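You operate a simulated robot arm through the tools that you are given. There is no shell and no other tool. Be economical: measure what you need, move in short steps, check, and stop when the job is done.

You are at the controls of a simulated robot arm. One attempt, no reset.

TASK
Take the glue sanding pad and leave it on the yellow drilled panel.

The check looks at the end state, three seconds after you hand in, the way a careful person would. Anything else that was tipped, shoved, dropped, spilled or broken makes it a failure.

THE ROBOT
A 6-joint arm with a two-finger parallel gripper on a trunk, on a base that drives. Base frame: it is fixed to the floor where the robot stands at the start and does not move with it; the origin is under the middle of the robot, x ahead of it, y to its left, z up. Readings come in m, rad, newtons and seconds.
With the tool pointing down near the work surface it reaches from about 0.28 to 0.68 m from the robot's upright axis, wherever it stands. Its first joint turns from -2.897 to 2.897 rad. Places, roughly: glue sanding pad (6x5x5 cm) [0.5, -0.2, 0.4]; yellow drilled panel (24x17x3 cm) [0.5, -3.5, 0.4]. Payload 4.1 kg.
Tool frame: the origin (TCP) lies between the finger pads and is the grasp point; the fingertips stand 0.023 m ahead of it; z points along the fingers, y is the line along which they close. Largest opening 0.094 m; finger width 0.038, thickness 0.01; the body of the gripper, 0.054 by 0.096 m, starts 0.039 m behind the TCP.
Orientation is that of the tool frame in the base frame, as a unit quaternion [x, y, z, w]. With the fingers straight down and closing along the base's y, the tool's x points along the base's -x, its y along +y and its z along -z.

THE INTERFACE
- The arm moves only by the tool apply_moves. Its argument "plan" is a list of rows, each a list of 6 numbers: the shift along the tool's x, y, z in cm, then the turn, a rotation vector about the tool's x, y, z in rad. In form: [[dx, dy, dz, wx, wy, wz], ...]. A call has 1 to 12 rows; each row is the pose to reach, as a shift and turn from the pose commanded when the call began, along the tool's axes at that moment. "claw" is the finger opening in cm, from 0 to 9.4, set as the call begins (left out, the last holds). A row lasts 0.2 s, in which the tool goes at most 0.05 m and 0.15 rad; a call with a longer step from one row to the next is refused whole, and so is a gripper value outside its range. Where a pose cannot be reached the arm comes as near as it can. A force on the tool above 40 N (or 10 N above the force at the start of the call, whichever is more), or a blocked arm, ends the call early, and 0.2 s more pass. The fingers move at their own pace (about 0.045 m/s each) and stop on an object; they squeeze with about 23 N. The grip force told is the motor's: it shows also when the fingers shut on nothing. Time passes only in rows, and 0.2 s behind the last, so rows that repeat a pose let the fingers close. It gives the time, the measured TCP pose, the force on the tool (base axes), the opening and the grip force at its end, in the units of the frame above (readings bear some noise), with the torque about the TCP (base axes, N m) and any sound that the robot's microphone picked up.
- Cameras (640 x 400 px; columns grow to the right, rows downward): "scene" is now at [-0.0027, 0.1268, 1.2509]; the picture's right is [-0.58, -0.82, 0.00], its down [-0.69, 0.49, -0.54] and it looks along [0.44, -0.31, -0.84] (base axes); focal length 252 px, centre (320, 200). "wrist" rides on the gripper at [0.086, 0.016, -0.074] in the tool frame; the picture's right is [-0.18, 0.98, 0.00], its down [-0.58, -0.11, -0.81] and it looks along [-0.79, -0.15, 0.59] (tool axes); focal length 243 px, centre (320, 200). There is no depth. A picture from a camera that has moved, and an enlarged one, comes with that camera's place and axes in the base frame and with its lens.
- capture(camera): a new picture of that camera. It takes no simulated time.
- slide_trunk(by): slides the trunk up (or, below 0, down) by that many m; the arm and the scene camera ride with it, the base frame stays. It gives what a move gives, with no picture.
- drive_base(legs): drives the robot by 1 to 6 legs, each [ahead, turn to the left] in m and rad, along the robot's own axes; the way and the turn of a leg run together, so that a leg with both is an arc; at most 1.5 m and 3.142 rad a leg. The arm and the cameras ride along, it lands a little off, and it stops where it bumps. It gives what a move gives.
- pan_tilt(pan, tilt): turns the head with the scene camera to pan (to the left, within 2.705 rad either way) and tilt (down, from -0.506 to 1.204), counted from straight ahead of the robot. It gives what a move gives.
- zoom(camera, box): a new picture of the part [left, top, right, bottom] of that camera's present view, enlarged. It takes no simulated time.
- finish_job(): hands the job in; it is judged then, once.

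Work in short steps. Places have to be worked out from the pictures, the camera data and where the tool is seen: move nearer, look again, correct. Check each grasp and each placing, and mend what went wrong. You have 120 turns and 82 pictures in all, those below and enlarged ones among them. Open the gripper and draw the arm clear of the work before you hand the job in, unless the task says otherwise; then end with one line.

The tools are called after "Call:" by a JSON object that holds its "api" and its "payload". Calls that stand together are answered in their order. apply_moves: Moves the arm, as the interface text tells. Its arguments: {"type":"object","properties":{"plan":{"type":"array","items":{"type":"array","items":{"type":"number"}}},"claw":{"type":"number"}},"required":["plan"]} The other tools are called the same way: slide_trunk (by) slides the trunk up or down; drive_base (legs) drives the base; pan_tilt (pan, tilt) turns the head that bears the scene camera; capture (camera) takes a picture; zoom (camera, box) takes an enlarged picture of a part of a camera's view; finish_job () hands the job in.

At the start:

```text
time_s: 0.0
tool_pos: [0.2942, -0.044, 0.7257]
orientation: [0.0, 1.0, 0.0, 0.0]
wrist_force: [0.8, 0.2, -0.1]
ft_torque: [0.0, -0.01, -0.01]
grip_width: 0.0942
finger_force: 0.0
trunk travel left (down, up): [-0.232, 0.358]
robot x, y, heading: [0.0026, -0.0016, 0.0]
head pan, tilt: [-0.614, 1.005]
```

scene: 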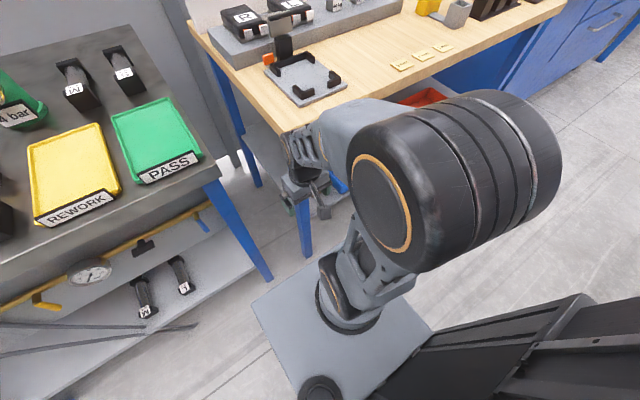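
wrist: 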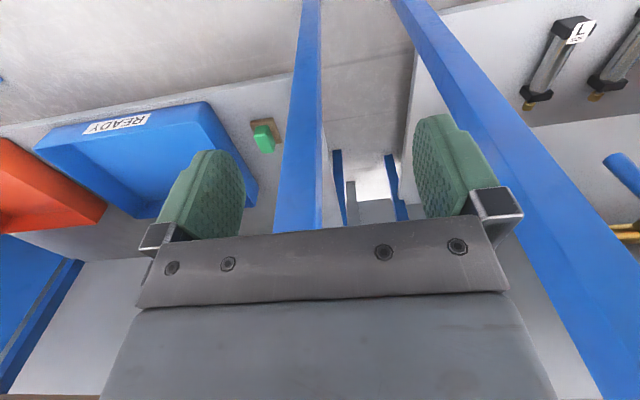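

The wrist view shows a small green block with a brown base on a low shelf, possibly the pad. I take closer looks.

Call:
{"api": "zoom", "payload": {"camera": "wrist", "box": [200, 80, 360, 180]}}

Call:
{"api": "pan_tilt", "payload": {"pan": -0.2, "tilt": 0.9}}

Call:
{"api": "capture", "payload": {"camera": "scene"}}

```text
4.00 times, centred on (280, 130) of wrist
camera zoom: at [0.2079, -0.0268, 0.7991], right [0.18, 0.98, 0.0], down [0.58, -0.11, 0.81], along [0.79, -0.15, -0.59], focal length 970 px, centre (480, 480)
```

zoom: 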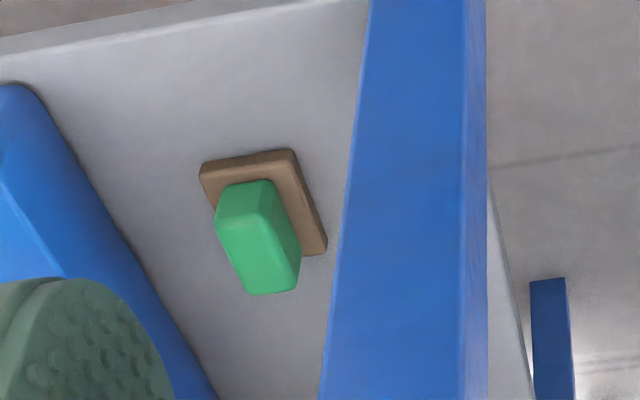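

```text
time_s: 0.9
tool_pos: [0.2955, -0.0438, 0.7253]
orientation: [0.001, 1.0, 0.0, 0.0]
wrist_force: [-0.8, 0.6, -0.5]
ft_torque: [0.01, 0.02, 0.01]
grip_width: 0.0941
finger_force: 0.1
trunk travel left (down, up): [-0.232, 0.358]
robot x, y, heading: [0.0017, 0.0013, -0.002]
head pan, tilt: [-0.201, 0.901]
```

```text
78 pictures are left
camera scene: at [0.0145, 0.1516, 1.2585], right [-0.2, -0.98, 0.0], down [-0.77, 0.16, -0.62], along [0.61, -0.12, -0.78], focal length 252 px, centre (320, 200)
```

scene: 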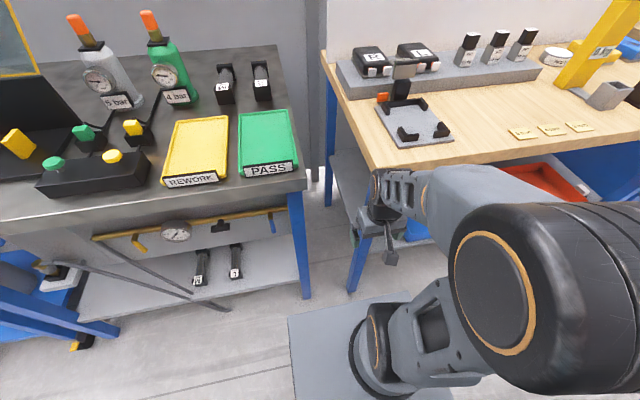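

The pad (green handle on brown base) sits on the lower shelf of the wooden bench around (0.51,-0.20,0.40), just under the bench's front edge. I move the hand right and down and tilt it forward to look in.

Call:
{"api": "apply_moves", "payload": {"plan": [[0, -4, 2, 0, -0.12, 0], [0, -8, 4, 0, -0.24, 0], [0, -12, 6, 0, -0.36, 0], [0, -15, 8, 0, -0.48, 0], [0, -15.6, 10, 0, -0.6, 0]]}}

Call:
{"api": "capture", "payload": {"camera": "wrist"}}

Call:
{"api": "capture", "payload": {"camera": "scene"}}

```text
time_s: 2.1
tool_pos: [0.3012, -0.212, 0.6227]
orientation: [0.001, 0.955, 0.001, 0.295]
wrist_force: [0.5, -0.7, -0.1]
ft_torque: [0.0, 0.02, -0.01]
grip_width: 0.0938
finger_force: 0.0
out of reach, approached as far as the arm can: row 1, 2, 3, 4, 5
trunk travel left (down, up): [-0.232, 0.358]
robot x, y, heading: [-0.0005, 0.0012, -0.001]
head pan, tilt: [-0.201, 0.901]
```

```text
77 pictures are left
camera wrist: at [0.1875, -0.1945, 0.6343], right [0.15, 0.98, 0.1], down [0.02, -0.11, 0.99], along [0.99, -0.15, -0.04], focal length 243 px, centre (320, 200)
```

wrist: 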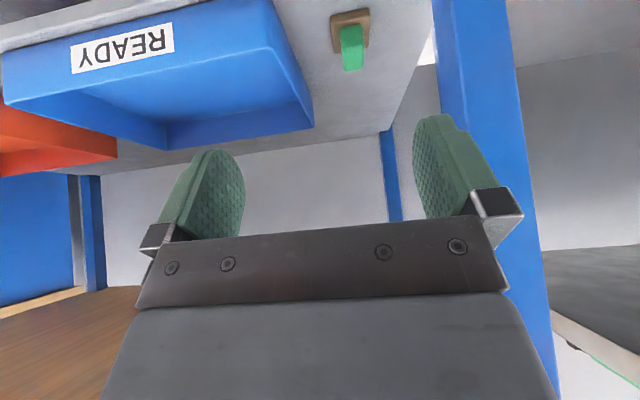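

```text
76 pictures are left
camera scene: at [0.0144, 0.1519, 1.2585], right [-0.2, -0.98, 0.0], down [-0.77, 0.16, -0.62], along [0.61, -0.12, -0.78], focal length 252 px, centre (320, 200)
```

scene: 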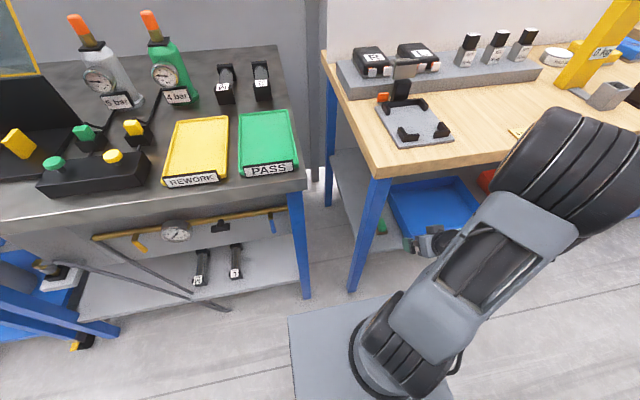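

The pad handle triangulates to about (0.485,-0.18,0.445). I zoom into the scene to check pad orientation, leg and bench edge.

Call:
{"api": "zoom", "payload": {"camera": "scene", "box": [330, 140, 490, 240]}}

Call:
{"api": "zoom", "payload": {"camera": "wrist", "box": [280, 0, 440, 100]}}

```text
4.00 times, centred on (410, 190) of scene
camera zoom: at [0.0144, 0.1519, 1.2585], right [-0.2, -0.98, 0.0], down [-0.77, 0.16, -0.62], along [0.61, -0.12, -0.78], focal length 1009 px, centre (-40, 240)
```

zoom: 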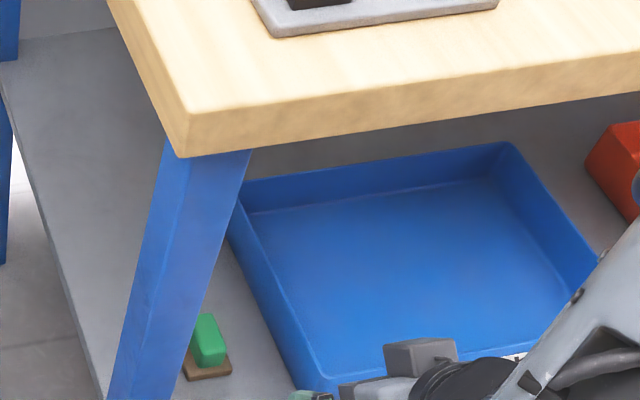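

```text
4.00 times, centred on (360, 50) of wrist
camera zoom: at [0.1875, -0.1945, 0.6343], right [0.15, 0.98, 0.1], down [0.02, -0.11, 0.99], along [0.99, -0.15, -0.04], focal length 970 px, centre (160, 800)
```

zoom: 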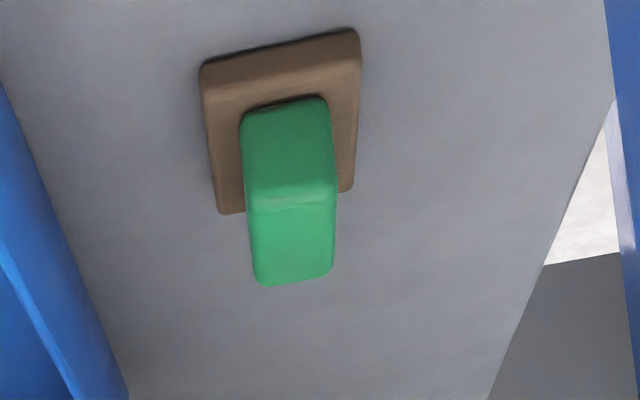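

The leg's inner face is near y≈-0.10 (x≈0.39–0.435), the bin's edge near y≈-0.24, and the shelf is at z≈0.40; the pad is centred near y≈-0.18 between them. I approach with the hand tilted forward and narrow the fingers to 6 cm.

Call:
{"api": "apply_moves", "payload": {"plan": [[-0.5, 1, 3, 0, -0.05, 0], [-1, 2, 6, 0, -0.1, 0], [-1.5, 2.6, 9, 0, -0.15, 0], [-1.8, 2.6, 11, 0, -0.15, 0]], "claw": 6}}

Call:
{"api": "capture", "payload": {"camera": "wrist"}}

Call:
{"api": "capture", "payload": {"camera": "scene"}}

```text
time_s: 3.1
tool_pos: [0.393, -0.1991, 0.562]
orientation: [0.001, 0.931, 0.006, 0.365]
wrist_force: [-0.1, 0.2, 0.0]
ft_torque: [0.01, 0.0, 0.01]
grip_width: 0.0598
finger_force: 0.1
out of reach, approached as far as the arm can: row 2, 3, 4
trunk travel left (down, up): [-0.232, 0.358]
robot x, y, heading: [-0.0019, 0.0014, -0.001]
head pan, tilt: [-0.201, 0.901]
```

```text
73 pictures are left
camera wrist: at [0.2793, -0.1826, 0.5581], right [0.13, 0.98, 0.14], down [-0.12, -0.12, 0.99], along [0.98, -0.15, 0.1], focal length 243 px, centre (320, 200)
```

wrist: 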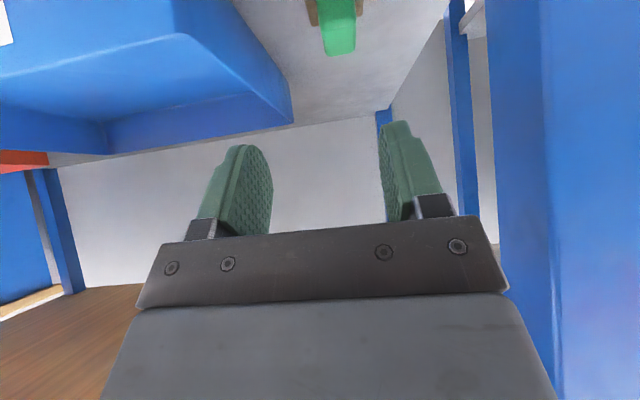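

```text
72 pictures are left
camera scene: at [0.0144, 0.1517, 1.2585], right [-0.2, -0.98, 0.0], down [-0.77, 0.16, -0.62], along [0.61, -0.12, -0.78], focal length 252 px, centre (320, 200)
```

scene: 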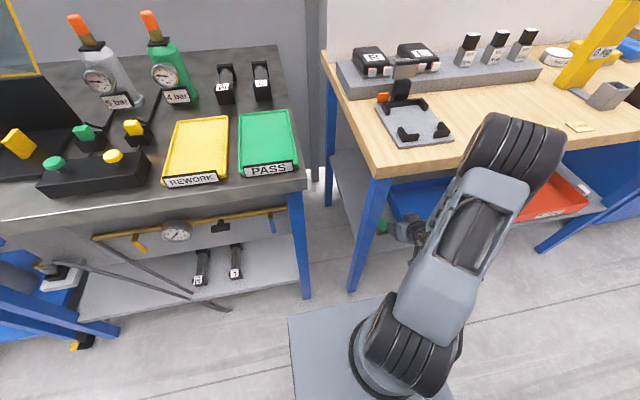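

The arm is too folded this close (reach flags), and its elbow is near the bench edge (front at x≈0.385, top z≈0.865). Backing the base up by 0.15 m should let the arm reach in from lower and further back; I do that.

Call:
{"api": "drive_base", "payload": {"legs": [[-0.15, 0]]}}

Call:
{"api": "capture", "payload": {"camera": "wrist"}}

```text
time_s: 4.5
tool_pos: [0.2397, -0.2005, 0.562]
orientation: [0.003, 0.931, 0.004, 0.364]
wrist_force: [0.7, -0.5, -0.2]
ft_torque: [0.02, 0.0, 0.03]
grip_width: 0.06
finger_force: 0.0
trunk travel left (down, up): [-0.232, 0.358]
robot x, y, heading: [-0.1512, 0.0032, -0.009]
head pan, tilt: [-0.201, 0.901]
```

```text
71 pictures are left
camera wrist: at [0.1262, -0.1832, 0.5582], right [0.14, 0.98, 0.14], down [-0.12, -0.12, 0.99], along [0.98, -0.15, 0.1], focal length 243 px, centre (320, 200)
```

wrist: 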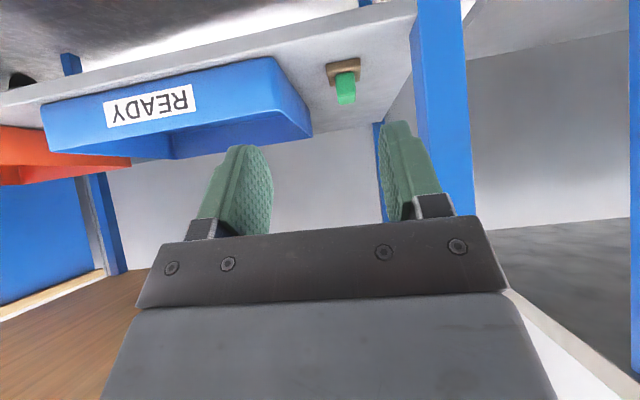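

The view now shows the shelf edge, bin and pad well; I zoom for a precise fix.

Call:
{"api": "zoom", "payload": {"camera": "wrist", "box": [240, 0, 480, 150]}}

```text
2.67 times, centred on (360, 75) of wrist
camera zoom: at [0.1262, -0.1832, 0.5582], right [0.14, 0.98, 0.14], down [-0.12, -0.12, 0.99], along [0.98, -0.15, 0.1], focal length 647 px, centre (213, 533)
```

zoom: 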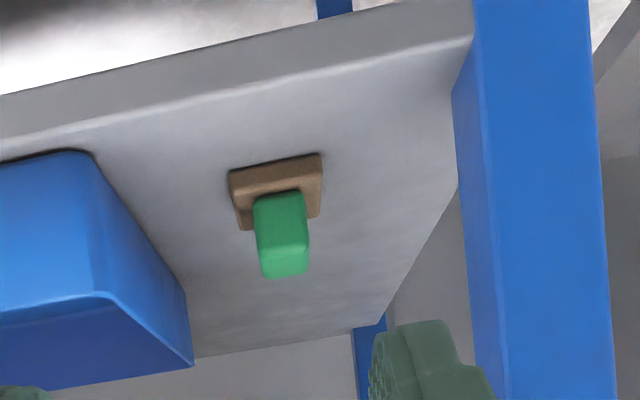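

Fix: pad base centre about (0.49,-0.18), shelf z between 0.40 and 0.415. I move to a pre-grasp point about 10 cm back along the tool axis.

Call:
{"api": "apply_moves", "payload": {"plan": [[-2.5, 0.5, 3.5, 0, 0, 0], [-5, 1, 7, 0, 0, 0], [-7.5, 1.5, 10.5, 0, 0, 0], [-10.7, 2, 14, 0, 0, 0], [-10.7, 2, 15.2, 0, 0, 0]]}}

Call:
{"api": "capture", "payload": {"camera": "wrist"}}

Call:
{"api": "capture", "payload": {"camera": "scene"}}

```text
time_s: 5.7
tool_pos: [0.4224, -0.1815, 0.5243]
orientation: [0.003, 0.932, 0.005, 0.364]
wrist_force: [0.5, 0.0, -0.2]
ft_torque: [-0.03, -0.02, -0.01]
grip_width: 0.06
finger_force: 0.0
trunk travel left (down, up): [-0.232, 0.358]
robot x, y, heading: [-0.1502, 0.0017, -0.001]
head pan, tilt: [-0.201, 0.901]
```

```text
69 pictures are left
camera wrist: at [0.3085, -0.1644, 0.5194], right [0.14, 0.98, 0.14], down [-0.12, -0.12, 0.99], along [0.98, -0.15, 0.1], focal length 243 px, centre (320, 200)
```

wrist: 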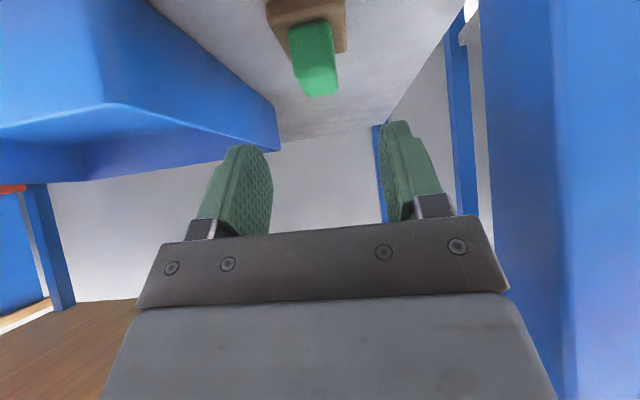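

```text
68 pictures are left
camera scene: at [-0.1373, 0.1519, 1.2585], right [-0.2, -0.98, 0.0], down [-0.77, 0.16, -0.62], along [0.61, -0.13, -0.78], focal length 252 px, centre (320, 200)
```

scene: 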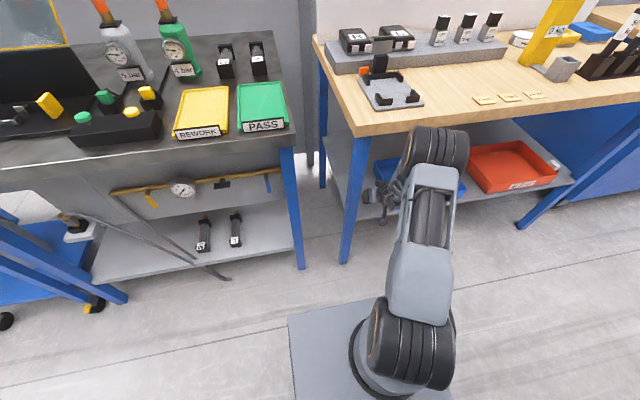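

Handle top sits around z≈0.455 from x≈0.47 to 0.52, y≈-0.182; the fingers line up. I advance 6 cm along the tool axis and look again.

Call:
{"api": "apply_moves", "payload": {"plan": [[-0.3, 0, 3, 0, 0, 0], [-0.5, 0, 6, 0, 0, 0]]}}

Call:
{"api": "capture", "payload": {"camera": "wrist"}}

```text
time_s: 6.3
tool_pos: [0.4661, -0.1839, 0.4797]
orientation: [0.003, 0.931, 0.005, 0.364]
wrist_force: [0.3, 0.1, 0.4]
ft_torque: [-0.02, 0.02, -0.01]
grip_width: 0.0601
finger_force: 0.1
trunk travel left (down, up): [-0.232, 0.358]
robot x, y, heading: [-0.1547, 0.0006, -0.005]
head pan, tilt: [-0.201, 0.901]
```

```text
67 pictures are left
camera wrist: at [0.3524, -0.1659, 0.4759], right [0.14, 0.98, 0.14], down [-0.12, -0.12, 0.99], along [0.98, -0.15, 0.1], focal length 243 px, centre (320, 200)
```

wrist: 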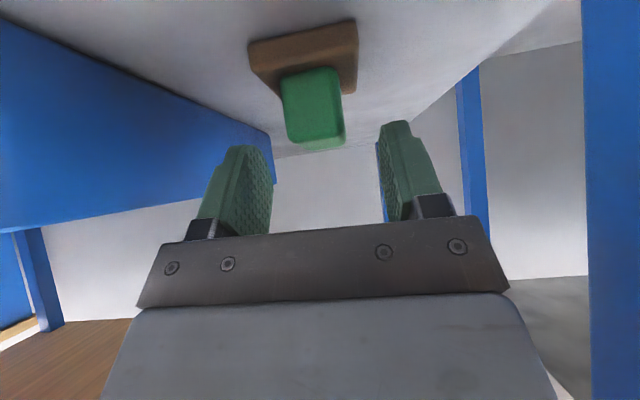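

The handle front-top edge is near z≈0.458 at y≈-0.182, with base top about 0.43. I go in the last 3 cm, staying above the base, then check before closing.

Call:
{"api": "apply_moves", "payload": {"plan": [[-0.5, 0, 1.6, 0, 0, 0], [-1.0, 0, 3.1, 0, 0, 0]]}}

Call:
{"api": "capture", "payload": {"camera": "wrist"}}

```text
time_s: 6.9
tool_pos: [0.4923, -0.1806, 0.4666]
orientation: [0.002, 0.931, 0.005, 0.365]
wrist_force: [0.0, -0.3, -0.5]
ft_torque: [-0.01, 0.0, -0.01]
grip_width: 0.0603
finger_force: 0.0
trunk travel left (down, up): [-0.232, 0.358]
robot x, y, heading: [-0.154, 0.0056, -0.005]
head pan, tilt: [-0.201, 0.901]
```

```text
66 pictures are left
camera wrist: at [0.3788, -0.1647, 0.4615], right [0.14, 0.98, 0.14], down [-0.12, -0.12, 0.99], along [0.98, -0.15, 0.1], focal length 243 px, centre (320, 200)
```

wrist: 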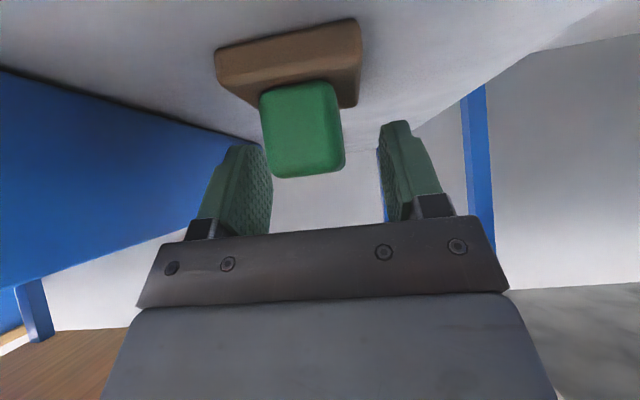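

The handle sits between the fingers; I nudge down 5 mm and close gently on it.

Call:
{"api": "apply_moves", "payload": {"plan": [[0.1, -0.2, 0.6, 0, 0, 0]]}}

Call:
{"api": "apply_moves", "payload": {"plan": [[0, 0, 0, 0, 0, 0], [0, 0, 0, 0, 0, 0], [0, 0, 0, 0, 0, 0], [0, 0, 0, 0, 0, 0], [0, 0, 0, 0, 0, 0]], "claw": 1.5}}

Call:
{"api": "capture", "payload": {"camera": "wrist"}}

```text
time_s: 7.3
tool_pos: [0.4975, -0.183, 0.4611]
orientation: [0.002, 0.931, 0.005, 0.364]
wrist_force: [-1.0, -0.6, -0.2]
ft_torque: [-0.01, -0.01, 0.01]
grip_width: 0.0604
finger_force: 0.1
trunk travel left (down, up): [-0.232, 0.358]
robot x, y, heading: [-0.1512, 0.001, -0.002]
head pan, tilt: [-0.201, 0.901]
```

```text
time_s: 8.5
tool_pos: [0.4975, -0.1835, 0.4626]
orientation: [0.003, 0.931, 0.005, 0.364]
wrist_force: [2.8, -2.2, 7.5]
ft_torque: [-0.23, 0.18, 0.14]
grip_width: 0.026
finger_force: 22.8
trunk travel left (down, up): [-0.232, 0.358]
robot x, y, heading: [-0.1539, -0.0011, 0.003]
head pan, tilt: [-0.201, 0.901]
```

```text
65 pictures are left
camera wrist: at [0.3836, -0.1664, 0.4575], right [0.14, 0.98, 0.14], down [-0.12, -0.12, 0.99], along [0.98, -0.15, 0.1], focal length 243 px, centre (320, 200)
```

wrist: 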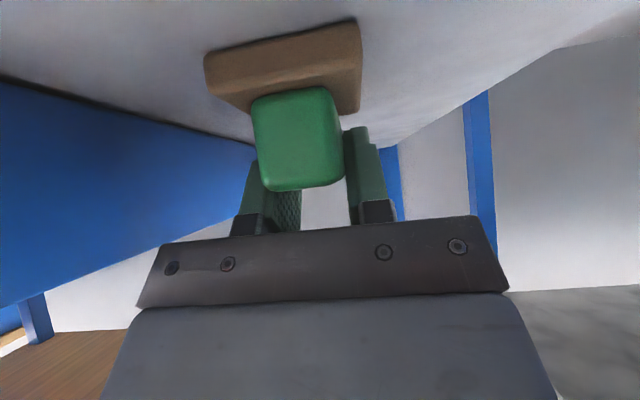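

Gripped at 2.6 cm with 23 N. I lift 3 cm straight up and check it holds.

Call:
{"api": "apply_moves", "payload": {"plan": [[-0.7, 0, -0.73, 0, 0, 0], [-1.4, 0, -1.5, 0, 0, 0], [-2.0, 0, -2.2, 0, 0, 0]]}}

Call:
{"api": "capture", "payload": {"camera": "wrist"}}

```text
time_s: 9.3
tool_pos: [0.4986, -0.1831, 0.4899]
orientation: [0.004, 0.932, 0.004, 0.363]
wrist_force: [0.7, 0.1, -1.3]
ft_torque: [0.04, -0.02, 0.0]
grip_width: 0.0257
finger_force: 22.4
trunk travel left (down, up): [-0.232, 0.358]
robot x, y, heading: [-0.151, -0.0021, -0.002]
head pan, tilt: [-0.201, 0.901]
```

```text
64 pictures are left
camera wrist: at [0.384, -0.1659, 0.4857], right [0.14, 0.98, 0.14], down [-0.12, -0.12, 0.99], along [0.98, -0.15, 0.1], focal length 243 px, centre (320, 200)
```

wrist: 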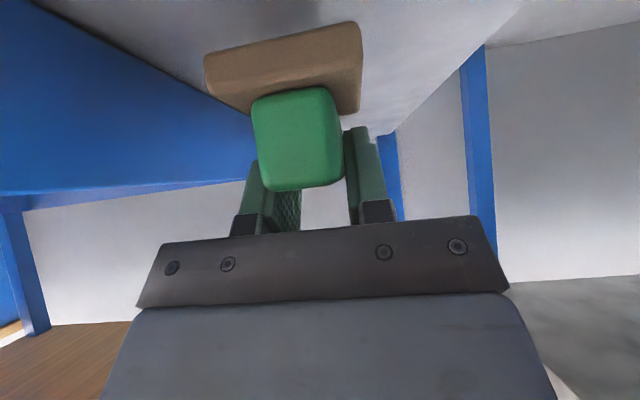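

It holds. I raise a little more, back the base out 0.25 m, and look to the right for the route and the panel.

Call:
{"api": "apply_moves", "payload": {"plan": [[-1.4, 0, -1.5, 0, 0, 0], [-2.7, 0, -2.9, 0, 0, 0]]}}

Call:
{"api": "drive_base", "payload": {"legs": [[-0.25, 0]]}}

Call:
{"api": "pan_tilt", "payload": {"pan": -1.5, "tilt": 0.4}}

Call:
{"api": "capture", "payload": {"camera": "scene"}}

```text
time_s: 9.9
tool_pos: [0.4977, -0.1831, 0.5297]
orientation: [0.002, 0.932, 0.006, 0.363]
wrist_force: [0.0, 0.0, -0.7]
ft_torque: [0.0, -0.06, 0.01]
grip_width: 0.0256
finger_force: 23.0
trunk travel left (down, up): [-0.232, 0.358]
robot x, y, heading: [-0.1527, 0.0017, -0.008]
head pan, tilt: [-0.201, 0.901]
```

```text
time_s: 11.7
tool_pos: [0.2512, -0.1818, 0.5303]
orientation: [0.003, 0.931, 0.006, 0.365]
wrist_force: [1.0, 0.2, -1.7]
ft_torque: [-0.03, -0.01, 0.04]
grip_width: 0.0257
finger_force: 22.8
trunk travel left (down, up): [-0.232, 0.358]
robot x, y, heading: [-0.4006, 0.0007, -0.001]
head pan, tilt: [-0.201, 0.901]
```

```text
time_s: 13.1
tool_pos: [0.2498, -0.1828, 0.5302]
orientation: [0.003, 0.932, 0.005, 0.363]
wrist_force: [0.2, 0.2, -1.1]
ft_torque: [0.05, 0.0, 0.0]
grip_width: 0.0258
finger_force: 22.6
trunk travel left (down, up): [-0.232, 0.358]
robot x, y, heading: [-0.4035, 0.0003, -0.004]
head pan, tilt: [-1.499, 0.4]
```

```text
63 pictures are left
camera scene: at [-0.4524, 0.0757, 1.3015], right [-1.0, -0.07, 0.0], down [-0.03, 0.39, -0.92], along [0.06, -0.92, -0.39], focal length 252 px, centre (320, 200)
```

scene: 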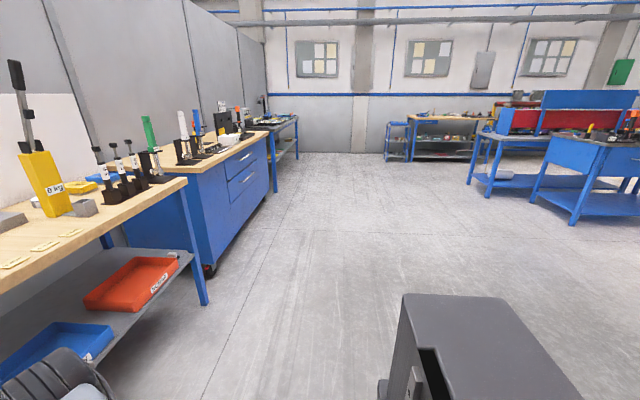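

The way right is clear floor along the benches. I zoom on the far table at y≈-3.5.

Call:
{"api": "zoom", "payload": {"camera": "scene", "box": [220, 90, 340, 165]}}

```text
5.33 times, centred on (280, 128) of scene
camera zoom: at [-0.4524, 0.0757, 1.3015], right [-1.0, -0.07, 0.0], down [-0.03, 0.39, -0.92], along [0.06, -0.92, -0.39], focal length 1346 px, centre (533, 587)
```

zoom: 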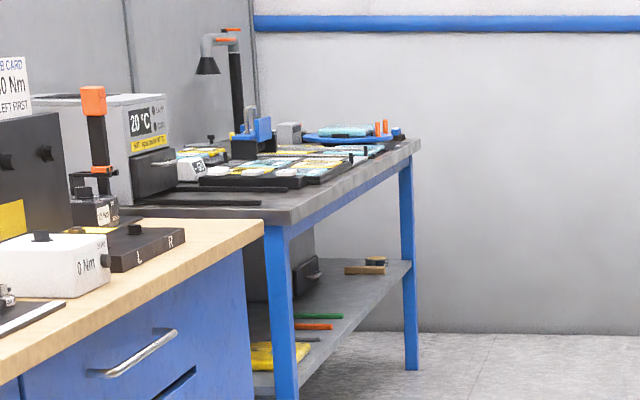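

The yellow panel is on the far bench's lower shelf near its nearest front leg; the bench line is again x≈0.4. I turn right and drive along the aisle (clear floor), then look.

Call:
{"api": "drive_base", "payload": {"legs": [[0, -1.571], [1.1, 0], [1.1, 0]]}}

Call:
{"api": "pan_tilt", "payload": {"pan": 0.5, "tilt": 0.6}}

Call:
{"api": "capture", "payload": {"camera": "scene"}}

```text
time_s: 27.8
tool_pos: [-0.4412, -2.851, 0.5297]
orientation: [0.645, 0.672, -0.248, 0.267]
wrist_force: [0.6, 0.4, -1.0]
ft_torque: [-0.02, 0.0, 0.01]
grip_width: 0.0255
finger_force: 23.3
trunk travel left (down, up): [-0.232, 0.358]
robot x, y, heading: [-0.2881, -2.1917, -1.526]
head pan, tilt: [-1.499, 0.4]
```

```text
time_s: 29.7
tool_pos: [-0.4408, -2.8501, 0.5298]
orientation: [0.645, 0.673, -0.247, 0.267]
wrist_force: [0.2, 0.4, -0.8]
ft_torque: [-0.02, -0.01, -0.01]
grip_width: 0.0258
finger_force: 23.3
trunk travel left (down, up): [-0.232, 0.358]
robot x, y, heading: [-0.287, -2.1895, -1.527]
head pan, tilt: [0.499, 0.6]
```

```text
61 pictures are left
camera scene: at [-0.0778, -2.2003, 1.2833], right [-0.86, -0.52, 0.0], down [-0.29, 0.48, -0.83], along [0.43, -0.71, -0.56], focal length 252 px, centre (320, 200)
```

scene: 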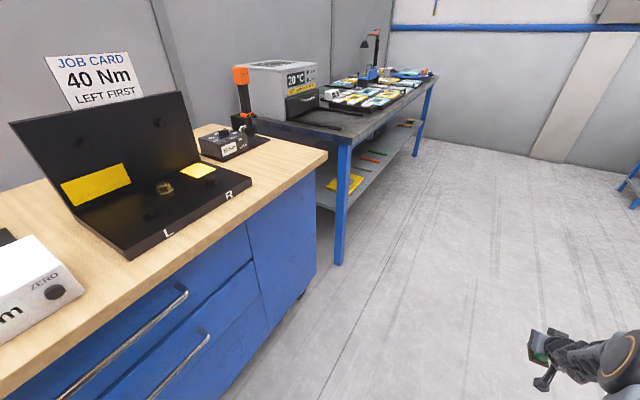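

Panel visible on the shelf; zooming for its position.

Call:
{"api": "zoom", "payload": {"camera": "scene", "box": [300, 90, 460, 190]}}

```text
4.00 times, centred on (380, 140) of scene
camera zoom: at [-0.0778, -2.2003, 1.2833], right [-0.86, -0.52, 0.0], down [-0.29, 0.48, -0.83], along [0.43, -0.71, -0.56], focal length 1009 px, centre (80, 440)
```

zoom: 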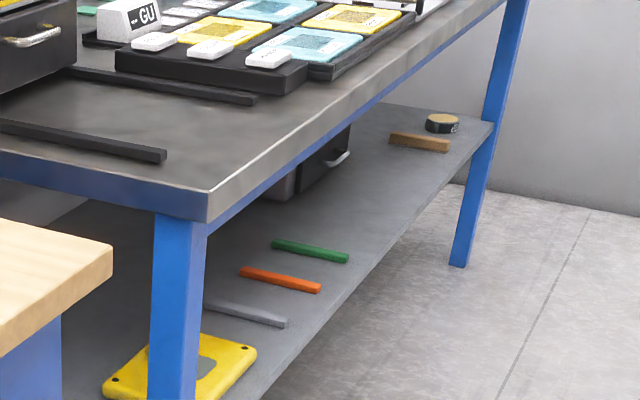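

Panel spans about x 0.46–0.63, y -3.44…-3.68; the bench leg is at y≈-3.29. I drive to about (-0.46,-3.37), then turn to face the bench.

Call:
{"api": "drive_base", "payload": {"legs": [[0, -0.189], [1.19, 0]]}}

```text
time_s: 36.5
tool_pos: [-0.6903, -4.0184, 0.53]
orientation: [0.695, 0.62, -0.268, 0.246]
wrist_force: [0.4, -0.6, -1.4]
ft_torque: [-0.04, -0.01, 0.01]
grip_width: 0.0256
finger_force: 22.9
trunk travel left (down, up): [-0.232, 0.358]
robot x, y, heading: [-0.4371, -3.3918, -1.68]
head pan, tilt: [0.499, 0.6]
```

Now I turn left to face the bench and look.

Call:
{"api": "drive_base", "payload": {"legs": [[0, 1.68]]}}

Call:
{"api": "pan_tilt", "payload": {"pan": -0.2, "tilt": 0.8}}

Call:
{"api": "capture", "payload": {"camera": "scene"}}

Call:
{"api": "capture", "payload": {"camera": "wrist"}}

```text
time_s: 41.0
tool_pos: [0.2176, -3.5513, 0.53]
orientation: [-0.014, 0.931, 0.011, 0.363]
wrist_force: [-1.1, -0.8, -0.8]
ft_torque: [0.0, -0.02, 0.01]
grip_width: 0.0256
finger_force: 23.3
trunk travel left (down, up): [-0.232, 0.358]
robot x, y, heading: [-0.4383, -3.392, 0.032]
head pan, tilt: [0.499, 0.6]
```

```text
time_s: 42.1
tool_pos: [0.2182, -3.5513, 0.5294]
orientation: [-0.014, 0.931, 0.012, 0.364]
wrist_force: [0.7, 0.8, -1.0]
ft_torque: [-0.02, -0.02, -0.02]
grip_width: 0.0254
finger_force: 23.4
trunk travel left (down, up): [-0.232, 0.358]
robot x, y, heading: [-0.4408, -3.3924, 0.033]
head pan, tilt: [-0.201, 0.799]
```

```text
59 pictures are left
camera scene: at [-0.4248, -3.2403, 1.2664], right [-0.17, -0.99, 0.0], down [-0.71, 0.12, -0.7], along [0.69, -0.12, -0.72], focal length 252 px, centre (320, 200)
```

scene: 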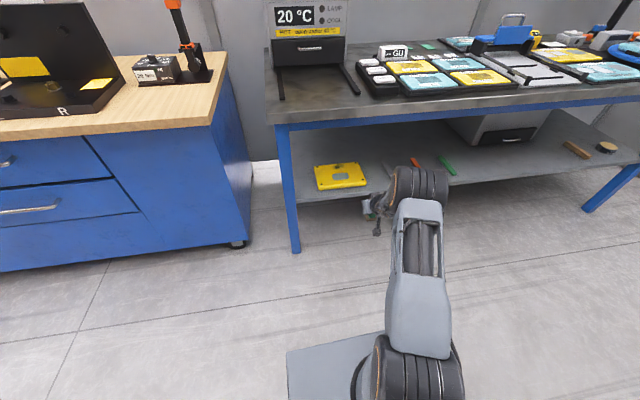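

```text
58 pictures are left
camera wrist: at [0.1022, -3.5387, 0.5255], right [0.1, 0.99, 0.14], down [-0.11, -0.12, 0.99], along [0.99, -0.12, 0.1], focal length 243 px, centre (320, 200)
```

wrist: 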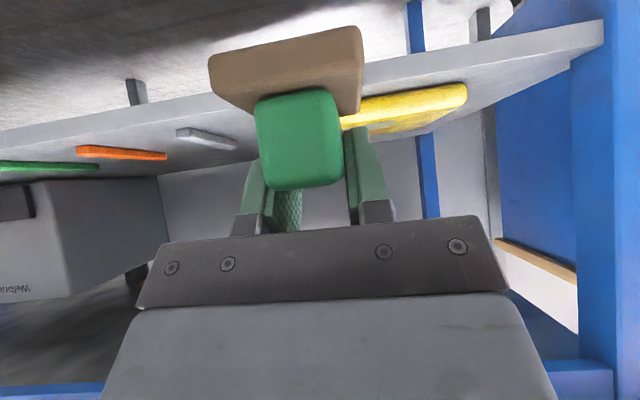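

I zoom on the panel to fix its place.

Call:
{"api": "zoom", "payload": {"camera": "scene", "box": [270, 110, 430, 210]}}

Call:
{"api": "zoom", "payload": {"camera": "wrist", "box": [320, 30, 512, 150]}}

```text
4.00 times, centred on (350, 160) of scene
camera zoom: at [-0.4248, -3.2403, 1.2664], right [-0.17, -0.99, 0.0], down [-0.71, 0.12, -0.7], along [0.69, -0.12, -0.72], focal length 1009 px, centre (200, 360)
```

zoom: 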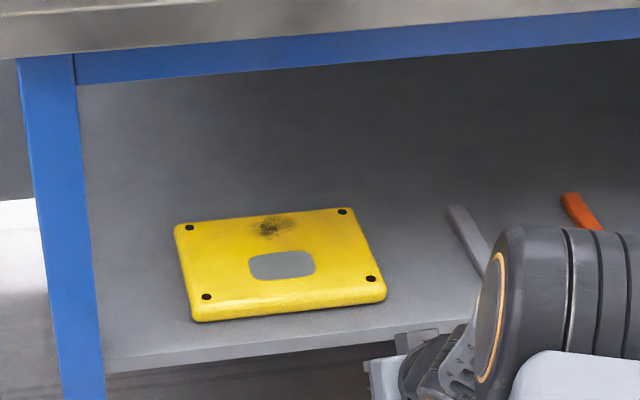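

```text
3.33 times, centred on (416, 90) of wrist
camera zoom: at [0.1022, -3.5387, 0.5255], right [0.1, 0.99, 0.14], down [-0.11, -0.12, 0.99], along [0.99, -0.12, 0.1], focal length 809 px, centre (0, 567)
```

zoom: 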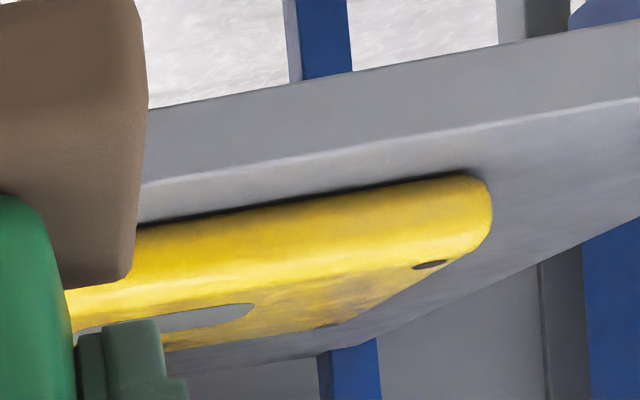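

The panel lies flat at x 0.45–0.61, y -3.387…-3.62 with a window hole (y -3.47…-3.55) and a dark stain at the rear centre; I'll place the pad on the solid left strip, around (0.53,-3.428). First I straighten heading and shift the hand left and up.

Call:
{"api": "drive_base", "payload": {"legs": [[0, -0.033]]}}

Call:
{"api": "apply_moves", "payload": {"plan": [[-0.5, 3.6, -0.5, 0, 0, 0], [-1, 7.2, -1, 0, 0, 0], [-1.3, 10.8, -1.4, 0, 0, 0], [-1.4, 14.5, -1.5, 0, 0, 0]]}}

```text
time_s: 42.9
tool_pos: [0.2109, -3.5739, 0.5291]
orientation: [0.001, 0.931, 0.005, 0.364]
wrist_force: [0.6, 0.7, -0.1]
ft_torque: [0.03, -0.01, 0.01]
grip_width: 0.0257
finger_force: 22.9
trunk travel left (down, up): [-0.232, 0.358]
robot x, y, heading: [-0.4379, -3.394, 0.002]
head pan, tilt: [-0.201, 0.799]
```

```text
time_s: 43.9
tool_pos: [0.2108, -3.4274, 0.5501]
orientation: [0.0, 0.932, 0.006, 0.363]
wrist_force: [-1.0, -0.2, -0.5]
ft_torque: [-0.01, -0.02, 0.04]
grip_width: 0.0256
finger_force: 22.9
trunk travel left (down, up): [-0.232, 0.358]
robot x, y, heading: [-0.4401, -3.3939, -0.0]
head pan, tilt: [-0.201, 0.799]
```

Tool is at (0.211,-3.427,0.550). I drive ahead 0.25 m and look from both cameras.

Call:
{"api": "drive_base", "payload": {"legs": [[0.25, 0]]}}

Call:
{"api": "capture", "payload": {"camera": "scene"}}

Call:
{"api": "capture", "payload": {"camera": "wrist"}}

```text
time_s: 45.7
tool_pos: [0.4599, -3.4259, 0.551]
orientation: [0.0, 0.931, 0.006, 0.364]
wrist_force: [0.3, 0.6, -1.6]
ft_torque: [0.0, -0.01, 0.02]
grip_width: 0.0255
finger_force: 23.2
trunk travel left (down, up): [-0.232, 0.358]
robot x, y, heading: [-0.1886, -3.3948, 0.001]
head pan, tilt: [-0.201, 0.799]
```

```text
55 pictures are left
camera scene: at [-0.1714, -3.2406, 1.2664], right [-0.2, -0.98, 0.0], down [-0.7, 0.14, -0.7], along [0.68, -0.14, -0.72], focal length 252 px, centre (320, 200)
```

scene: 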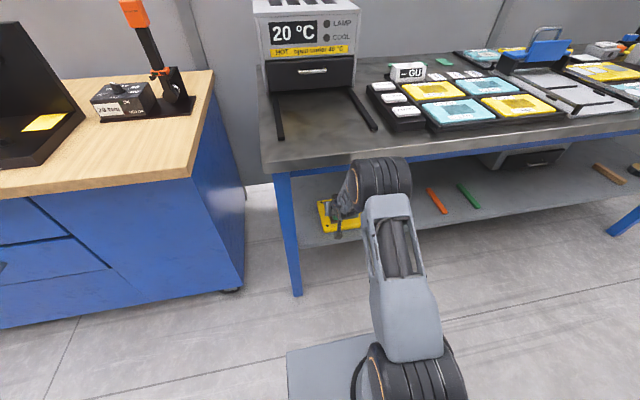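

```text
54 pictures are left
camera wrist: at [0.3459, -3.4091, 0.5471], right [0.13, 0.98, 0.14], down [-0.12, -0.12, 0.99], along [0.98, -0.14, 0.1], focal length 243 px, centre (320, 200)
```

wrist: 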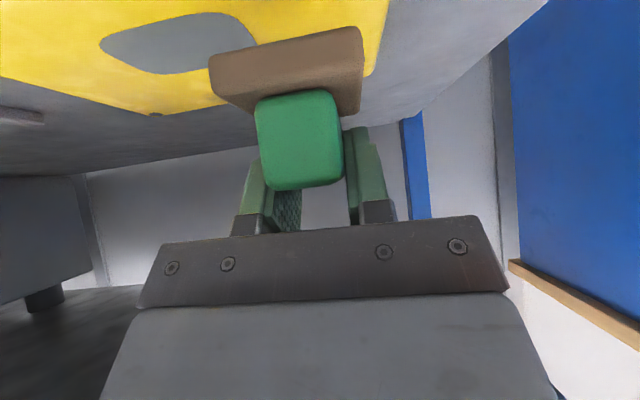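

Strip spans y -3.466…-3.375, panel x ≈0.455–0.62; the tool y fits. I drive 0.073 m further so the tool is at x≈0.533.

Call:
{"api": "drive_base", "payload": {"legs": [[0.073, 0]]}}

Call:
{"api": "capture", "payload": {"camera": "wrist"}}

```text
time_s: 46.8
tool_pos: [0.5149, -3.4242, 0.5445]
orientation: [0.0, 0.936, 0.008, 0.352]
wrist_force: [-0.8, 0.1, -0.5]
ft_torque: [-0.02, -0.01, 0.0]
grip_width: 0.0254
finger_force: 23.3
trunk travel left (down, up): [-0.232, 0.358]
robot x, y, heading: [-0.124, -3.3901, 0.004]
head pan, tilt: [-0.201, 0.799]
stopped in leg 1: the robot was blocked; the commanded pose is now the measured one
```

```text
53 pictures are left
camera wrist: at [0.3998, -3.4087, 0.5426], right [0.13, 0.98, 0.14], down [-0.1, -0.12, 0.99], along [0.99, -0.15, 0.08], focal length 243 px, centre (320, 200)
```

wrist: 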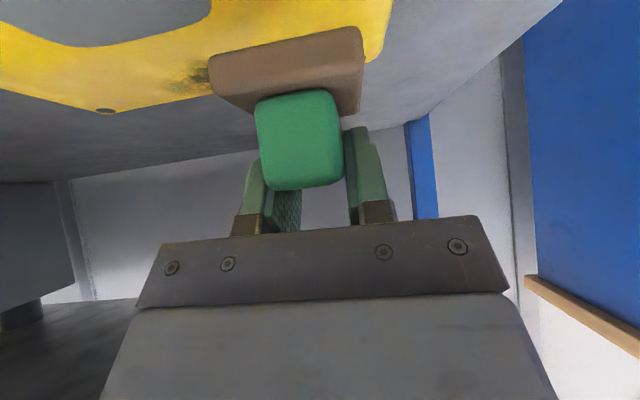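

The arm seems to have touched the bench edge and been stopped. I back off 6 cm and inspect.

Call:
{"api": "drive_base", "payload": {"legs": [[-0.06, 0]]}}

Call:
{"api": "pan_tilt", "payload": {"pan": -0.35, "tilt": 0.8}}

Call:
{"api": "capture", "payload": {"camera": "scene"}}

Call:
{"api": "zoom", "payload": {"camera": "scene", "box": [200, 100, 440, 250]}}

```text
time_s: 47.8
tool_pos: [0.4559, -3.4251, 0.5425]
orientation: [0.0, 0.936, 0.007, 0.353]
wrist_force: [-0.2, -0.1, -1.1]
ft_torque: [0.02, 0.0, -0.01]
grip_width: 0.0259
finger_force: 22.7
trunk travel left (down, up): [-0.232, 0.358]
robot x, y, heading: [-0.1843, -3.3885, 0.007]
head pan, tilt: [-0.201, 0.799]
```

```text
time_s: 48.5
tool_pos: [0.4575, -3.4261, 0.5442]
orientation: [0.0, 0.936, 0.007, 0.352]
wrist_force: [0.5, 0.7, -0.7]
ft_torque: [-0.03, 0.0, -0.05]
grip_width: 0.0258
finger_force: 22.8
trunk travel left (down, up): [-0.232, 0.358]
robot x, y, heading: [-0.1833, -3.394, 0.001]
head pan, tilt: [-0.351, 0.799]
```

```text
52 pictures are left
camera scene: at [-0.1688, -3.2522, 1.2664], right [-0.34, -0.94, 0.0], down [-0.67, 0.24, -0.7], along [0.66, -0.24, -0.72], focal length 252 px, centre (320, 200)
```

scene: 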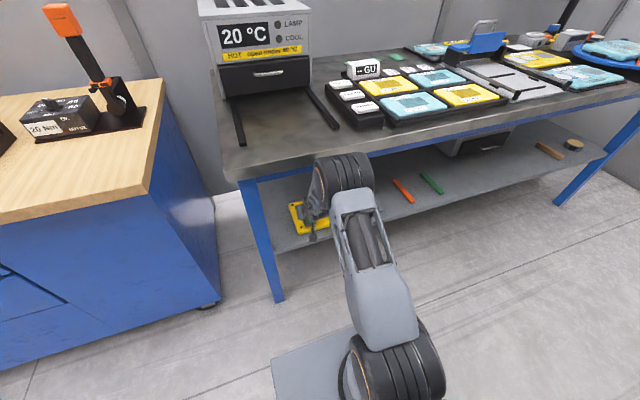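

```text
2.67 times, centred on (320, 175) of scene
camera zoom: at [-0.1688, -3.2522, 1.2664], right [-0.34, -0.94, 0.0], down [-0.67, 0.24, -0.7], along [0.66, -0.24, -0.72], focal length 673 px, centre (320, 267)
```

zoom: 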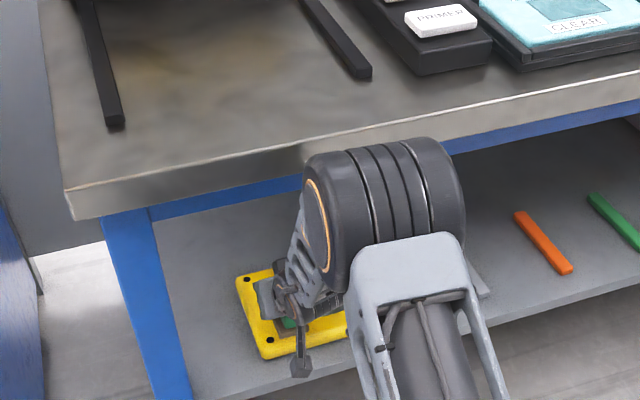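

The elbow sits at bench-edge height just in front of the edge, so the base must stay farther back and the arm stretch instead. I back 5 cm and extend 6 cm, then check.

Call:
{"api": "drive_base", "payload": {"legs": [[-0.05, 0]]}}

Call:
{"api": "apply_moves", "payload": {"plan": [[-2.2, 0, 2, 0, 0, 0], [-4.5, 0, 3.95, 0, -0.03, 0]]}}

Call:
{"api": "zoom", "payload": {"camera": "scene", "box": [200, 100, 440, 250]}}

```text
time_s: 49.4
tool_pos: [0.4079, -3.4261, 0.5436]
orientation: [0.002, 0.936, 0.007, 0.353]
wrist_force: [0.6, 0.8, -0.3]
ft_torque: [-0.01, 0.02, 0.0]
grip_width: 0.0257
finger_force: 22.7
trunk travel left (down, up): [-0.232, 0.358]
robot x, y, heading: [-0.232, -3.3889, -0.002]
head pan, tilt: [-0.351, 0.799]
```

```text
time_s: 50.0
tool_pos: [0.4676, -3.4246, 0.5413]
orientation: [0.001, 0.93, 0.007, 0.368]
wrist_force: [0.3, 0.0, -0.4]
ft_torque: [-0.01, 0.0, 0.01]
grip_width: 0.0258
finger_force: 22.7
trunk travel left (down, up): [-0.232, 0.358]
robot x, y, heading: [-0.2333, -3.3917, 0.003]
head pan, tilt: [-0.351, 0.799]
```

```text
2.67 times, centred on (320, 175) of scene
camera zoom: at [-0.2189, -3.2523, 1.2664], right [-0.34, -0.94, 0.0], down [-0.67, 0.25, -0.7], along [0.66, -0.24, -0.72], focal length 673 px, centre (320, 267)
```

zoom: 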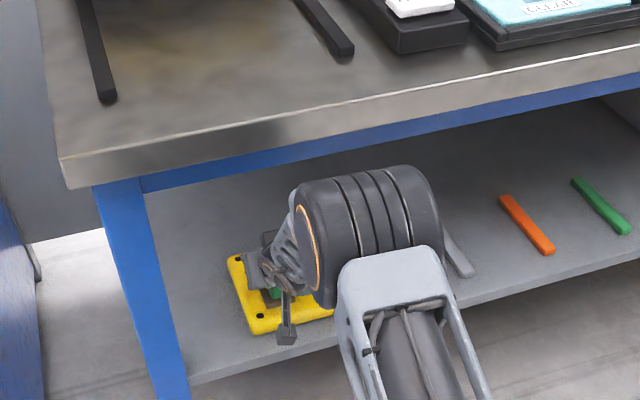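

The elbow is now clearly back from the edge. I extend the remaining 6.5 cm in small rows.

Call:
{"api": "apply_moves", "payload": {"plan": [[-1.6, 0, 1.5, 0, 0, 0], [-3.2, 0, 3.0, 0, 0, 0], [-4.75, 0, 4.45, 0, 0, 0]]}}

Call:
{"api": "zoom", "payload": {"camera": "scene", "box": [200, 100, 440, 250]}}

Call:
{"api": "capture", "payload": {"camera": "wrist"}}

```text
time_s: 50.8
tool_pos: [0.5174, -3.4215, 0.542]
orientation: [-0.002, 0.93, 0.016, 0.368]
wrist_force: [1.0, -0.4, -0.8]
ft_torque: [0.0, 0.0, 0.0]
grip_width: 0.0258
finger_force: 23.1
out of reach, approached as far as the arm can: row 2, 3
trunk travel left (down, up): [-0.232, 0.358]
robot x, y, heading: [-0.2373, -3.3892, 0.0]
head pan, tilt: [-0.351, 0.799]
```

```text
2.67 times, centred on (320, 175) of scene
camera zoom: at [-0.2189, -3.2524, 1.2664], right [-0.34, -0.94, 0.0], down [-0.67, 0.25, -0.7], along [0.66, -0.24, -0.72], focal length 673 px, centre (320, 267)
```

zoom: 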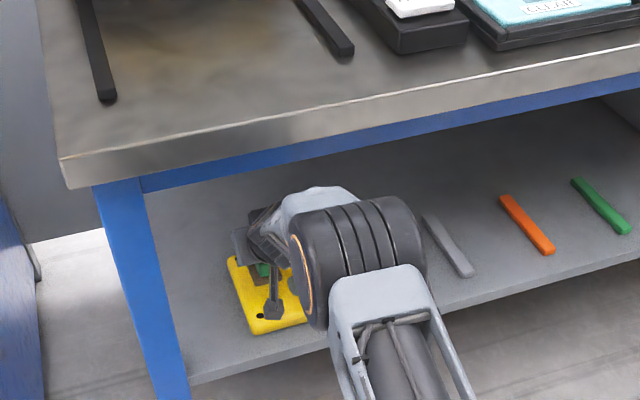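

```text
48 pictures are left
camera wrist: at [0.4036, -3.4063, 0.5365], right [0.12, 0.98, 0.15], down [-0.13, -0.14, 0.98], along [0.98, -0.14, 0.11], focal length 243 px, centre (320, 200)
```

wrist: 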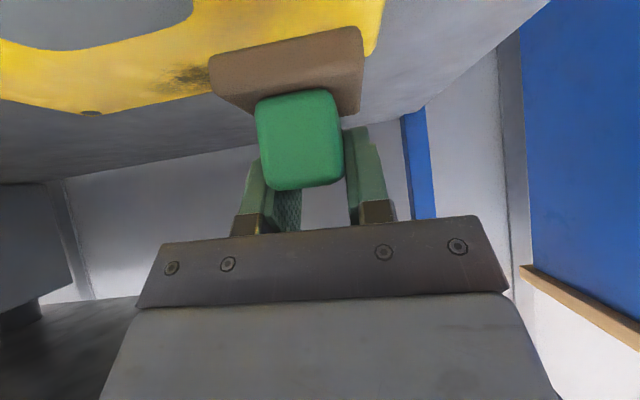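

The arm is at full stretch at x=0.517 with the elbow well clear. I drive ahead 3.5 cm so I can lower with some slack.

Call:
{"api": "drive_base", "payload": {"legs": [[0.035, 0]]}}

Call:
{"api": "apply_moves", "payload": {"plan": [[0, 0, 0, 0, 0, 0]]}}

```text
time_s: 51.7
tool_pos: [0.5525, -3.4222, 0.5418]
orientation: [-0.002, 0.929, 0.014, 0.369]
wrist_force: [1.0, -0.6, -0.8]
ft_torque: [0.0, -0.02, -0.01]
grip_width: 0.0254
finger_force: 23.2
trunk travel left (down, up): [-0.232, 0.358]
robot x, y, heading: [-0.1998, -3.392, 0.001]
head pan, tilt: [-0.351, 0.799]
```

```text
time_s: 52.1
tool_pos: [0.5523, -3.4213, 0.5416]
orientation: [-0.002, 0.929, 0.015, 0.369]
wrist_force: [-0.3, 0.5, -0.2]
ft_torque: [0.02, -0.04, -0.02]
grip_width: 0.0255
finger_force: 23.0
trunk travel left (down, up): [-0.232, 0.358]
robot x, y, heading: [-0.2005, -3.3913, 0.0]
head pan, tilt: [-0.351, 0.799]
```

Now I lower to z≈0.508 while pulling back to x≈0.535 and level the pad.

Call:
{"api": "apply_moves", "payload": {"plan": [[1.3, 0, -0.1, 0.01, 0.005, 0], [2.5, 0, 0.6, 0.022, 0.011, 0], [3.64, 0, 1.24, 0.022, 0.011, 0]]}}

Call:
{"api": "capture", "payload": {"camera": "wrist"}}

Call:
{"api": "zoom", "payload": {"camera": "scene", "box": [200, 100, 440, 250]}}

```text
time_s: 52.9
tool_pos: [0.5342, -3.4211, 0.5085]
orientation: [0.003, 0.931, 0.004, 0.364]
wrist_force: [-1.3, 0.4, -1.1]
ft_torque: [0.0, -0.03, 0.02]
grip_width: 0.0257
finger_force: 22.7
trunk travel left (down, up): [-0.232, 0.358]
robot x, y, heading: [-0.2014, -3.3908, 0.004]
head pan, tilt: [-0.351, 0.799]
```

```text
47 pictures are left
camera wrist: at [0.4203, -3.4044, 0.5035], right [0.14, 0.98, 0.13], down [-0.12, -0.12, 0.99], along [0.98, -0.15, 0.1], focal length 243 px, centre (320, 200)
```

wrist: 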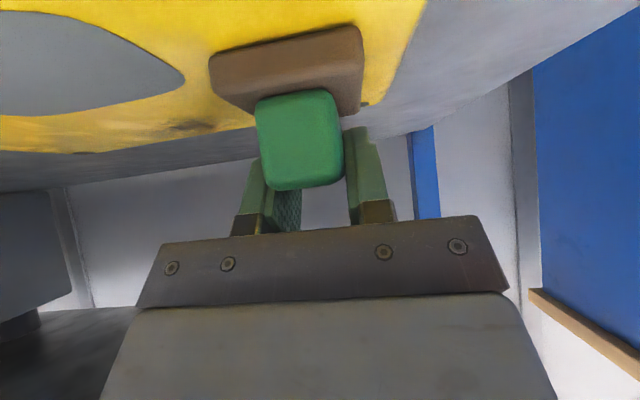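

```text
2.67 times, centred on (320, 175) of scene
camera zoom: at [-0.184, -3.2523, 1.2664], right [-0.34, -0.94, 0.0], down [-0.67, 0.25, -0.7], along [0.66, -0.24, -0.72], focal length 673 px, centre (320, 267)
```

zoom: 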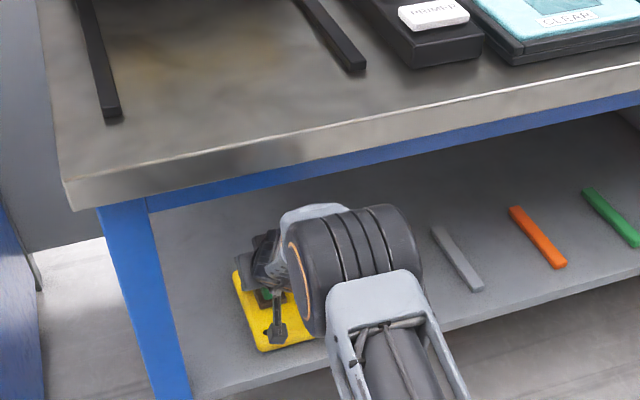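

Pad hovers over the solid strip between the window and the panel's left edge. I lower 1.2 cm, then look for contact.

Call:
{"api": "apply_moves", "payload": {"plan": [[0.27, 0, 0.29, 0, 0, 0], [0.54, 0, 0.58, 0, 0, 0], [0.81, 0, 0.87, 0, 0, 0]]}}

Call:
{"api": "capture", "payload": {"camera": "wrist"}}

```text
time_s: 53.6
tool_pos: [0.5389, -3.421, 0.5065]
orientation: [0.001, 0.928, 0.004, 0.371]
wrist_force: [2.1, -0.6, 13.5]
ft_torque: [-0.35, 0.41, -0.05]
grip_width: 0.0258
finger_force: 23.0
trunk travel left (down, up): [-0.232, 0.358]
robot x, y, heading: [-0.1994, -3.3888, -0.001]
head pan, tilt: [-0.351, 0.799]
stopped in row 3: the force on the tool passed its limit at 44 N (the readings are from after the stop); the commanded pose is now the measured one
```

```text
45 pictures are left
camera wrist: at [0.4248, -3.4048, 0.5001], right [0.13, 0.98, 0.14], down [-0.14, -0.12, 0.98], along [0.98, -0.15, 0.12], focal length 243 px, centre (320, 200)
```

wrist: 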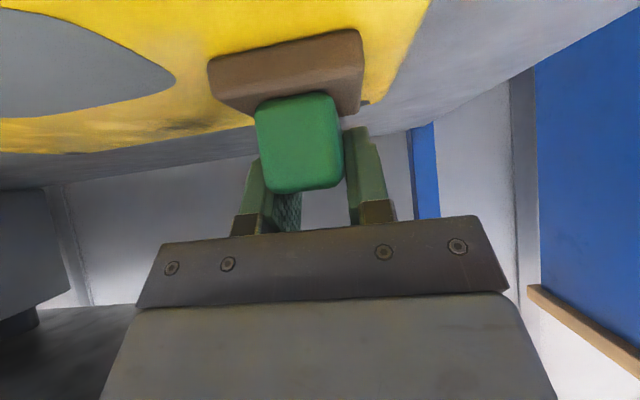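

Contact came at TCP z≈0.505, force acting at the pad's front right corner, and the push pitched the hand by ~0.015 rad. I lift 4 mm, undo the pitch and check.

Call:
{"api": "apply_moves", "payload": {"plan": [[-0.2, 0, -0.3, 0, 0.008, 0], [0.1, 0, -0.63, 0, 0.015, 0]]}}

Call:
{"api": "zoom", "payload": {"camera": "wrist", "box": [160, 0, 448, 180]}}

```text
time_s: 54.2
tool_pos: [0.5335, -3.4225, 0.5074]
orientation: [0.001, 0.933, 0.004, 0.361]
wrist_force: [2.7, 0.7, 5.9]
ft_torque: [-0.11, -0.18, 0.04]
grip_width: 0.0259
finger_force: 22.9
trunk travel left (down, up): [-0.232, 0.358]
robot x, y, heading: [-0.2009, -3.3898, -0.002]
head pan, tilt: [-0.351, 0.799]
```

```text
2.22 times, centred on (304, 90) of wrist
camera zoom: at [0.4179, -3.4058, 0.503], right [0.13, 0.98, 0.13], down [-0.11, -0.12, 0.99], along [0.98, -0.15, 0.09], focal length 539 px, centre (356, 444)
```

zoom: 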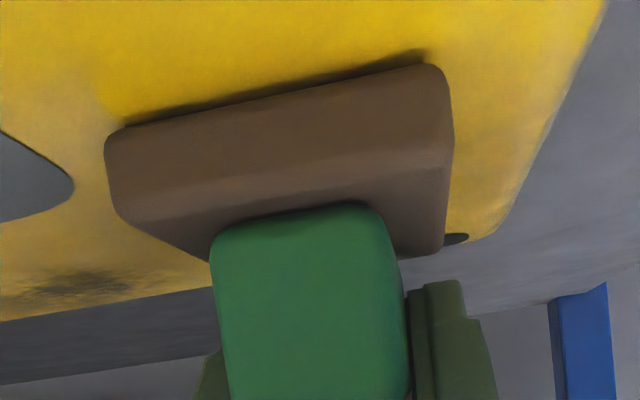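

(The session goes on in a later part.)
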